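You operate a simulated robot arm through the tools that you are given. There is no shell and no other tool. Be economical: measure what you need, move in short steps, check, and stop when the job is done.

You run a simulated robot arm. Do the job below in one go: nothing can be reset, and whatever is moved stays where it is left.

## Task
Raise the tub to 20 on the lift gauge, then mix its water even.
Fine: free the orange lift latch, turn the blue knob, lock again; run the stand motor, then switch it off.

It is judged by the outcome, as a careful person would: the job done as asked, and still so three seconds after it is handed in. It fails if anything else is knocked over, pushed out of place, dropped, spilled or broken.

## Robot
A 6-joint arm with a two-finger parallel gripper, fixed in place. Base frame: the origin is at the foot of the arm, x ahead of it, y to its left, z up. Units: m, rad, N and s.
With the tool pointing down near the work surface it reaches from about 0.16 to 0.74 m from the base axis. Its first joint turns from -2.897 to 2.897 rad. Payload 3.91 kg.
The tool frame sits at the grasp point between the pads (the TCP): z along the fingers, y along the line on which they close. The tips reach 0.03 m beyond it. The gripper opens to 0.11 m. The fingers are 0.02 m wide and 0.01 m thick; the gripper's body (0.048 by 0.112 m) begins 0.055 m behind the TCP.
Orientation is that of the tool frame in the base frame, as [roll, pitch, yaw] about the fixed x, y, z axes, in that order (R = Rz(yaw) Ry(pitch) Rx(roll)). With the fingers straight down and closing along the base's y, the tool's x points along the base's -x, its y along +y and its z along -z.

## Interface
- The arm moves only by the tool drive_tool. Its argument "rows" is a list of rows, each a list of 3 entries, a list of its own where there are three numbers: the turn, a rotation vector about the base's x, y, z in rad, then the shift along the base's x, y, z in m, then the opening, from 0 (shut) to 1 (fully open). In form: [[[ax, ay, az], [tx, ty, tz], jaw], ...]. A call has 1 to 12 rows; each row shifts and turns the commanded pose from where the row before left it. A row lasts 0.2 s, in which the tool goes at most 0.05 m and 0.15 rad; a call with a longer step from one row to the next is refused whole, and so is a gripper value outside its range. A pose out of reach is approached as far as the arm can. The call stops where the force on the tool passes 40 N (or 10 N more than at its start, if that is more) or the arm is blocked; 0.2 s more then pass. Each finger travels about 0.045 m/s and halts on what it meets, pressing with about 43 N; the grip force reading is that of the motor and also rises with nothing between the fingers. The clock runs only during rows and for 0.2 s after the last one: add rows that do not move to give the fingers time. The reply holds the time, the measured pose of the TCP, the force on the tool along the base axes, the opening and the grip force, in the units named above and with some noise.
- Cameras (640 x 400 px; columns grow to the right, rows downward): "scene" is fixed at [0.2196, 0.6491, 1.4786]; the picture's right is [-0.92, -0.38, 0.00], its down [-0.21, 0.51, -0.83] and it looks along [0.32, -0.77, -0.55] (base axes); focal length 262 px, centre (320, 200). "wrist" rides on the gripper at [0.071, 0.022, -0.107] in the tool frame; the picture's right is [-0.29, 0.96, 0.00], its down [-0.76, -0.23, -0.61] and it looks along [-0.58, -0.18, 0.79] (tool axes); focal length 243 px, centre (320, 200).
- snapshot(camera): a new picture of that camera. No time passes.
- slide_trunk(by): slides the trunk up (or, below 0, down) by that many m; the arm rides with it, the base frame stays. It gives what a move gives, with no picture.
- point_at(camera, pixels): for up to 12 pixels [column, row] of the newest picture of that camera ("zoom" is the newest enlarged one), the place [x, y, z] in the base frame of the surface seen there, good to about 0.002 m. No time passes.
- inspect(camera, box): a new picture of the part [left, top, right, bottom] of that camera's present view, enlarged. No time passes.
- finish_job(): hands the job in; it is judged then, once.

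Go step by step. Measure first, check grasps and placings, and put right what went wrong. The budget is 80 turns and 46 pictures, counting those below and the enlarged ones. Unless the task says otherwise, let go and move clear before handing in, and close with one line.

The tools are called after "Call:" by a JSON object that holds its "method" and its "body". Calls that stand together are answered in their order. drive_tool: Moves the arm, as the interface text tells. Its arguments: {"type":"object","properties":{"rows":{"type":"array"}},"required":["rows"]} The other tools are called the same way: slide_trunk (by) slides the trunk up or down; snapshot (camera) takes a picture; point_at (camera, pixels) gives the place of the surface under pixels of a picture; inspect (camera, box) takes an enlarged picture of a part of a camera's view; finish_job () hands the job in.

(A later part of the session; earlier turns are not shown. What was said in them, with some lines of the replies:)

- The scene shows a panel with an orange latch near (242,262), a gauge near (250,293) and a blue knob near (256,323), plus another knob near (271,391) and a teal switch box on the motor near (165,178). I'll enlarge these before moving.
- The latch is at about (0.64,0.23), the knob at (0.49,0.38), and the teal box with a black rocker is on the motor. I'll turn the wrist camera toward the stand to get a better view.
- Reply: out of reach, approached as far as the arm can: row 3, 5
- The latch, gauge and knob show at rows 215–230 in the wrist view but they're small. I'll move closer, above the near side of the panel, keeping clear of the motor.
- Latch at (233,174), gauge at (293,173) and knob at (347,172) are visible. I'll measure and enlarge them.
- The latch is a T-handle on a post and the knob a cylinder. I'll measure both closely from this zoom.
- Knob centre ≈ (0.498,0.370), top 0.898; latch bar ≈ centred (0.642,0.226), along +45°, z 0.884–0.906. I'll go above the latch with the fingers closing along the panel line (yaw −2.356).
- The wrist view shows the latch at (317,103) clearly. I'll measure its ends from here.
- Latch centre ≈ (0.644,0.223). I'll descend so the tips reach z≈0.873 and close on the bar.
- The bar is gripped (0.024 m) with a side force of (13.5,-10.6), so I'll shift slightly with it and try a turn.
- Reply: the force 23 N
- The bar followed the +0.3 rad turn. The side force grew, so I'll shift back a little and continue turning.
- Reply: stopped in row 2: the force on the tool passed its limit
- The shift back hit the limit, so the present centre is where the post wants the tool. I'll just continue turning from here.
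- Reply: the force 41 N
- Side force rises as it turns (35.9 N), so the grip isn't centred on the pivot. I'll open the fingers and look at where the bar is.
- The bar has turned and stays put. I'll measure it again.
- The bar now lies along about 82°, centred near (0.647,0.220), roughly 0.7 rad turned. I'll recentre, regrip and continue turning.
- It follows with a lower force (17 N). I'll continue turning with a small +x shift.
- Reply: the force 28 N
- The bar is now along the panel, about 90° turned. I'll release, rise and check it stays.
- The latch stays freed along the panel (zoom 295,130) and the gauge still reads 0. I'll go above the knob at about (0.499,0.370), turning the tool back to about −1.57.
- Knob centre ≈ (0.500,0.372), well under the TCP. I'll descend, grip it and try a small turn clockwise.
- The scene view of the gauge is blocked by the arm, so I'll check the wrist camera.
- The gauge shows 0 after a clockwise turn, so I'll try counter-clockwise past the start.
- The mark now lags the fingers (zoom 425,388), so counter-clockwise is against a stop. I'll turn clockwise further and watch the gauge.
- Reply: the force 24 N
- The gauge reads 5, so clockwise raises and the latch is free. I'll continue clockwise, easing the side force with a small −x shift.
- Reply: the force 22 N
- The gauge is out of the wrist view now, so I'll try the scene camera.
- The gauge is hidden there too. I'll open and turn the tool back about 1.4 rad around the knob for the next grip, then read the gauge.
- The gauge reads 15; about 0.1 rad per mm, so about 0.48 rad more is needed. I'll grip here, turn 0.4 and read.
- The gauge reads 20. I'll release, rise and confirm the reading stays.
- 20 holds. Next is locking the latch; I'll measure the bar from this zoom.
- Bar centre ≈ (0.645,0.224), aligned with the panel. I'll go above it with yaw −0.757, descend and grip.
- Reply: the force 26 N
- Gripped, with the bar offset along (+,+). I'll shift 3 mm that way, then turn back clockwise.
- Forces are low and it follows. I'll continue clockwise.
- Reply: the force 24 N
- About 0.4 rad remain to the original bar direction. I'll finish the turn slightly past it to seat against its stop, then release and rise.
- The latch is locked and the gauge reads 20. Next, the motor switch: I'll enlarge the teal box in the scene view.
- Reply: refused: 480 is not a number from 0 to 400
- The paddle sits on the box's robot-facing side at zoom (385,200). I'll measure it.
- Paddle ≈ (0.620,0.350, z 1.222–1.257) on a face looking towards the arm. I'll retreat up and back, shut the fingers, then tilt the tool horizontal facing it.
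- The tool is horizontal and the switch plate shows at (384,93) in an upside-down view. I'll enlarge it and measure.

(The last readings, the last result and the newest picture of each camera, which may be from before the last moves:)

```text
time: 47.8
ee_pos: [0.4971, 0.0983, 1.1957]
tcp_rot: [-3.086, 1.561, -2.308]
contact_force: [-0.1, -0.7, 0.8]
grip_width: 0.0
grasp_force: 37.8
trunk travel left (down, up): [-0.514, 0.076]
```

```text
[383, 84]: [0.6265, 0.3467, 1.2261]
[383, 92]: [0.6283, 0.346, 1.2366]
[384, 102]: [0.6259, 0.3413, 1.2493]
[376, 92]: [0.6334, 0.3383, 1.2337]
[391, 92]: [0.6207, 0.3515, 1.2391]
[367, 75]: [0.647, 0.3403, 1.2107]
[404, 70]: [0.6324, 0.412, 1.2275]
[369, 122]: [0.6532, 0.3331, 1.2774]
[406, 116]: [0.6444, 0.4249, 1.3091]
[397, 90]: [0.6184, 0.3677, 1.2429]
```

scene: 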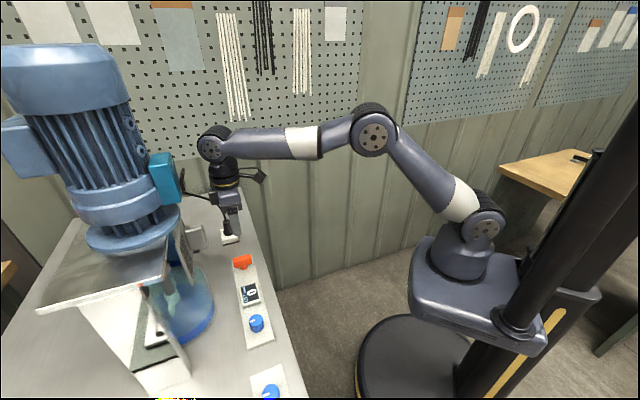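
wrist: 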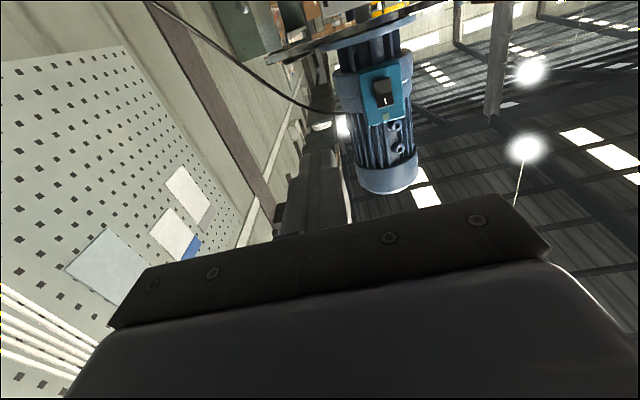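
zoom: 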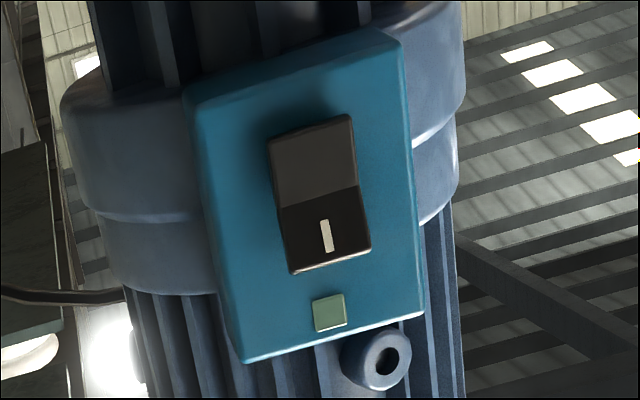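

Upside-down view: the "I" half (zoom 325,235) is the upper half, at z≈1.249, and it sticks out, so the motor is off. I'll line up about 5 cm in front of it with shut fingers.

Call:
{"method": "drive_tool", "body": {"rows": [[[0, 0, 0], [0.0136, 0.0366, 0.011], 0], [[0, 0, 0], [0.0136, 0.0366, 0.011], 0], [[0, 0, 0], [0.0136, 0.0366, 0.011], 0], [[0, 0, 0], [0.0136, 0.0366, 0.0115], 0], [[0, 0, 0], [0.0136, 0.0366, 0.011], 0], [[0, 0, 0], [0, 0, 0], 0], [[0, 0, 0], [0, 0, 0], 0]]}}

Call:
{"method": "inspect", "body": {"camera": "scene", "box": [130, 140, 230, 220]}}

```text
time: 49.4
ee_pos: [0.5675, 0.2825, 1.252]
tcp_rot: [-3.097, 1.56, -2.317]
contact_force: [0.1, 0.7, 0.0]
grip_width: 0.0
grasp_force: 37.9
trunk travel left (down, up): [-0.514, 0.076]
```

```text
5.00 times, centred on (180, 180) of scene
```

zoom: 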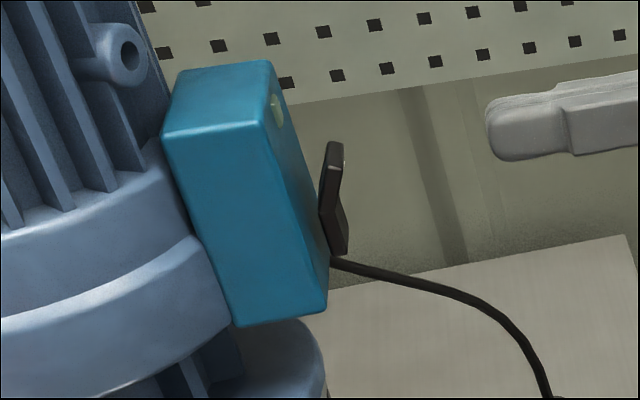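

The fingertip lines up with the upper half of the rocker. I'll advance, then press in small steps.

Call:
{"method": "drive_tool", "body": {"rows": [[[0, 0, 0], [0.015, 0.015, 0], 0], [[0, 0, 0], [0.014, 0.014, 0], 0], [[0, 0, 0], [0.004, 0.004, 0], 0], [[0, 0, 0], [0.003, 0.003, 0], 0], [[0, 0, 0], [0.003, 0.003, 0], 0], [[0, 0, 0], [0.003, 0.003, 0], 0]]}}

Call:
{"method": "inspect", "body": {"camera": "scene", "box": [130, 140, 230, 220]}}

```text
time: 50.8
ee_pos: [0.6074, 0.3229, 1.2528]
tcp_rot: [-3.123, 1.557, -2.344]
contact_force: [-5.8, -4.4, -3.1]
grip_width: 0.0
grasp_force: 37.8
trunk travel left (down, up): [-0.514, 0.076]
```

```text
5.00 times, centred on (180, 180) of scene
```

zoom: 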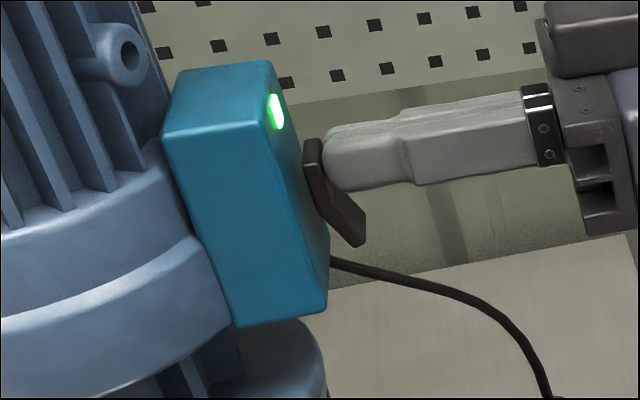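

The lamp is lit green, so the motor runs. I'll back off, lower to the level of the rocker's lower half, and let it mix while watching the tub.

Call:
{"method": "drive_tool", "body": {"rows": [[[0, 0, 0], [-0.02, -0.02, 0], 0], [[0, 0, 0], [-0.02, -0.02, 0], 0], [[0, 0, 0], [0, 0, -0.015], 0], [[0, 0, 0], [0, 0, -0.014], 0], [[0, 0, 0], [0, 0, 0], 0], [[0, 0, 0], [0, 0, 0], 0], [[0, 0, 0], [0, 0, 0], 0], [[0, 0, 0], [0, 0, 0], 0], [[0, 0, 0], [0, 0, 0], 0], [[0, 0, 0], [0, 0, 0], 0], [[0, 0, 0], [0, 0, 0], 0], [[0, 0, 0], [0, 0, 0], 0]]}}

Call:
{"method": "inspect", "body": {"camera": "scene", "box": [130, 140, 280, 350]}}

```text
time: 53.4
ee_pos: [0.5683, 0.2838, 1.2235]
tcp_rot: [-3.098, 1.56, -2.319]
contact_force: [-0.2, 0.1, 0.1]
grip_width: 0.0002
grasp_force: 37.6
trunk travel left (down, up): [-0.514, 0.076]
```

```text
1.90 times, centred on (205, 245) of scene
```

zoom: 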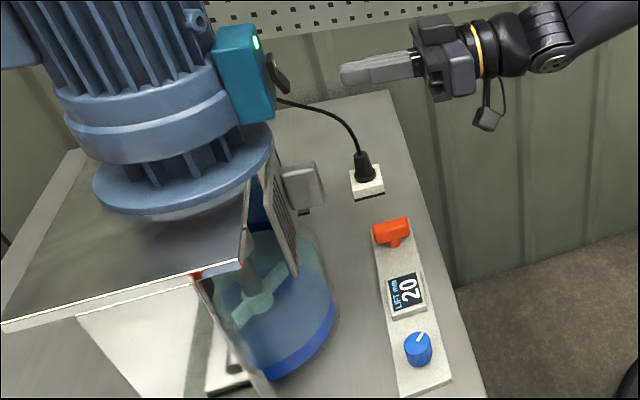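

The lamp is on and the stirrer has turned, but the water still has two layers (dark blue at zoom 300,345). I'll wait.

Call:
{"method": "drive_tool", "body": {"rows": [[[0, 0, 0], [0, 0, 0], 0], [[0, 0, 0], [0, 0, 0], 0], [[0, 0, 0], [0, 0, 0], 0], [[0, 0, 0], [0, 0, 0], 0], [[0, 0, 0], [0, 0, 0], 0], [[0, 0, 0], [0, 0, 0], 0], [[0, 0, 0], [0, 0, 0], 0], [[0, 0, 0], [0, 0, 0], 0], [[0, 0, 0], [0, 0, 0], 0], [[0, 0, 0], [0, 0, 0], 0], [[0, 0, 0], [0, 0, 0], 0], [[0, 0, 0], [0, 0, 0], 0]]}}

Call:
{"method": "drive_tool", "body": {"rows": [[[0, 0, 0], [0, 0, 0], 0], [[0, 0, 0], [0, 0, 0], 0], [[0, 0, 0], [0, 0, 0], 0], [[0, 0, 0], [0, 0, 0], 0], [[0, 0, 0], [0, 0, 0], 0], [[0, 0, 0], [0, 0, 0], 0], [[0, 0, 0], [0, 0, 0], 0], [[0, 0, 0], [0, 0, 0], 0], [[0, 0, 0], [0, 0, 0], 0], [[0, 0, 0], [0, 0, 0], 0], [[0, 0, 0], [0, 0, 0], 0], [[0, 0, 0], [0, 0, 0], 0]]}}

Call:
{"method": "inspect", "body": {"camera": "scene", "box": [170, 240, 250, 350]}}

```text
time: 56.0
ee_pos: [0.567, 0.2842, 1.2239]
tcp_rot: [-3.098, 1.558, -2.319]
contact_force: [-0.7, -0.6, -0.6]
grip_width: 0.0
grasp_force: 38.1
trunk travel left (down, up): [-0.514, 0.076]
```

```text
time: 58.6
ee_pos: [0.5675, 0.286, 1.2253]
tcp_rot: [-3.099, 1.559, -2.32]
contact_force: [-0.1, -0.3, 0.2]
grip_width: 0.0
grasp_force: 37.8
trunk travel left (down, up): [-0.514, 0.076]
```

```text
3.64 times, centred on (210, 295) of scene
```

zoom: 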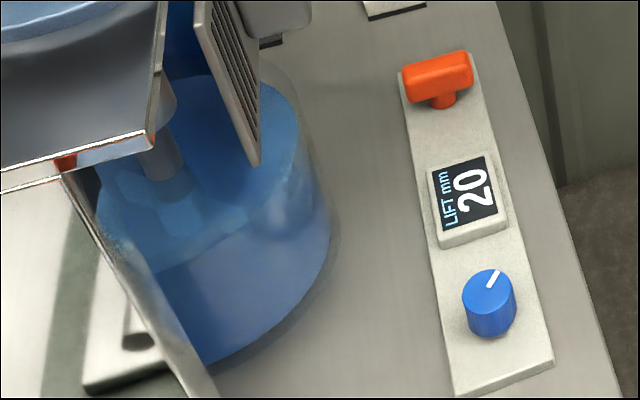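

The dye is spreading through the whole tub. I'll give it more time to become fully even.

Call:
{"method": "drive_tool", "body": {"rows": [[[0, 0, 0], [0, 0, 0], 0], [[0, 0, 0], [0, 0, 0], 0], [[0, 0, 0], [0, 0, 0], 0], [[0, 0, 0], [0, 0, 0], 0], [[0, 0, 0], [0, 0, 0], 0], [[0, 0, 0], [0, 0, 0], 0], [[0, 0, 0], [0, 0, 0], 0], [[0, 0, 0], [0, 0, 0], 0], [[0, 0, 0], [0, 0, 0], 0], [[0, 0, 0], [0, 0, 0], 0], [[0, 0, 0], [0, 0, 0], 0], [[0, 0, 0], [0, 0, 0], 0]]}}

Call:
{"method": "drive_tool", "body": {"rows": [[[0, 0, 0], [0, 0, 0], 0], [[0, 0, 0], [0, 0, 0], 0], [[0, 0, 0], [0, 0, 0], 0], [[0, 0, 0], [0, 0, 0], 0], [[0, 0, 0], [0, 0, 0], 0], [[0, 0, 0], [0, 0, 0], 0], [[0, 0, 0], [0, 0, 0], 0], [[0, 0, 0], [0, 0, 0], 0], [[0, 0, 0], [0, 0, 0], 0], [[0, 0, 0], [0, 0, 0], 0], [[0, 0, 0], [0, 0, 0], 0], [[0, 0, 0], [0, 0, 0], 0]]}}

Call:
{"method": "drive_tool", "body": {"rows": [[[0, 0, 0], [0, 0, 0], 0], [[0, 0, 0], [0, 0, 0], 0], [[0, 0, 0], [0, 0, 0], 0], [[0, 0, 0], [0, 0, 0], 0], [[0, 0, 0], [0, 0, 0], 0], [[0, 0, 0], [0, 0, 0], 0], [[0, 0, 0], [0, 0, 0], 0], [[0, 0, 0], [0, 0, 0], 0], [[0, 0, 0], [0, 0, 0], 0], [[0, 0, 0], [0, 0, 0], 0], [[0, 0, 0], [0, 0, 0], 0], [[0, 0, 0], [0, 0, 0], 0]]}}

Call:
{"method": "inspect", "body": {"camera": "scene", "box": [170, 240, 250, 350]}}

```text
time: 61.2
ee_pos: [0.568, 0.2842, 1.224]
tcp_rot: [-3.099, 1.559, -2.322]
contact_force: [0.2, 0.3, 0.1]
grip_width: 0.0
grasp_force: 38.3
trunk travel left (down, up): [-0.514, 0.076]
```

```text
time: 63.8
ee_pos: [0.5682, 0.2838, 1.2227]
tcp_rot: [-3.098, 1.56, -2.319]
contact_force: [0.2, 0.0, -0.7]
grip_width: 0.0
grasp_force: 37.1
trunk travel left (down, up): [-0.514, 0.076]
```

```text
time: 66.4
ee_pos: [0.5676, 0.2842, 1.2235]
tcp_rot: [-3.096, 1.559, -2.317]
contact_force: [0.4, -0.7, -0.1]
grip_width: 0.0001
grasp_force: 37.5
trunk travel left (down, up): [-0.514, 0.076]
```

```text
3.64 times, centred on (210, 295) of scene
```

zoom: 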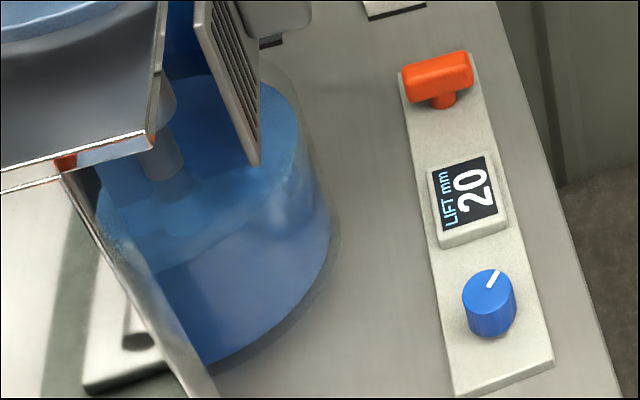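

The water colour is unchanged since the previous look and uniform, so it's mixed. I'll press the lower half to switch off.

Call:
{"method": "drive_tool", "body": {"rows": [[[0, 0, 0], [0.012, 0.012, 0], 0], [[0, 0, 0], [0.012, 0.012, 0], 0], [[0, 0, 0], [0.004, 0.004, 0], 0], [[0, 0, 0], [0.003, 0.003, 0], 0], [[0, 0, 0], [0.003, 0.003, 0], 0], [[0, 0, 0], [0.003, 0.003, 0], 0], [[0, 0, 0], [0.003, 0.003, 0], 0]]}}

Call:
{"method": "inspect", "body": {"camera": "scene", "box": [130, 140, 230, 220]}}

```text
time: 68.0
ee_pos: [0.6059, 0.3249, 1.2238]
tcp_rot: [-3.078, 1.558, -2.301]
contact_force: [-8.5, -5.1, -1.4]
grip_width: 0.0
grasp_force: 37.6
trunk travel left (down, up): [-0.514, 0.076]
```

```text
5.00 times, centred on (180, 180) of scene
```

zoom: 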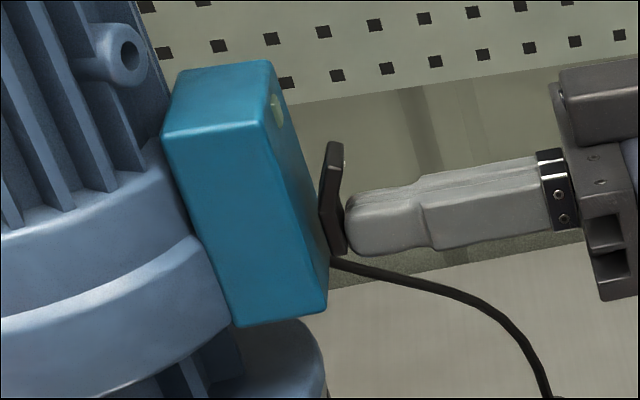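

The lamp is dark and the rocker has flipped, so the motor is off. I'll back well clear and check everything once more.

Call:
{"method": "drive_tool", "body": {"rows": [[[0, 0, 0], [-0.02, -0.02, 0], 0], [[0, 0, 0], [-0.025, -0.025, 0], 0], [[0, 0, 0], [-0.025, -0.025, 0], 0], [[0, 0, 0], [-0.025, -0.025, 0], 0], [[0, 0, 0], [0, 0, 0], 0], [[0, 0, 0], [0, 0, 0], 0]]}}

Call:
{"method": "inspect", "body": {"camera": "scene", "box": [130, 140, 280, 350]}}

```text
time: 69.4
ee_pos: [0.5113, 0.2291, 1.2245]
tcp_rot: [-3.102, 1.558, -2.321]
contact_force: [0.5, -0.2, -0.3]
grip_width: 0.0002
grasp_force: 37.6
trunk travel left (down, up): [-0.514, 0.076]
```

```text
1.90 times, centred on (205, 245) of scene
```

zoom: 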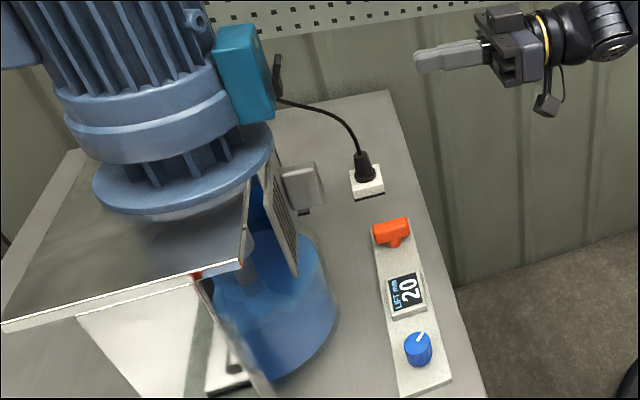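

The gauge reads 20, the latch is back across the panel, the lamp is off, the water is evenly blue and the arm is clear. I'm handing in.

Call:
{"method": "finish_job", "body": {}}

```text
The job is handed in.
```

The tub is at 20 on the lift gauge with the latch locked, its water is mixed to an even blue, and the stand motor is switched off with the arm clear.
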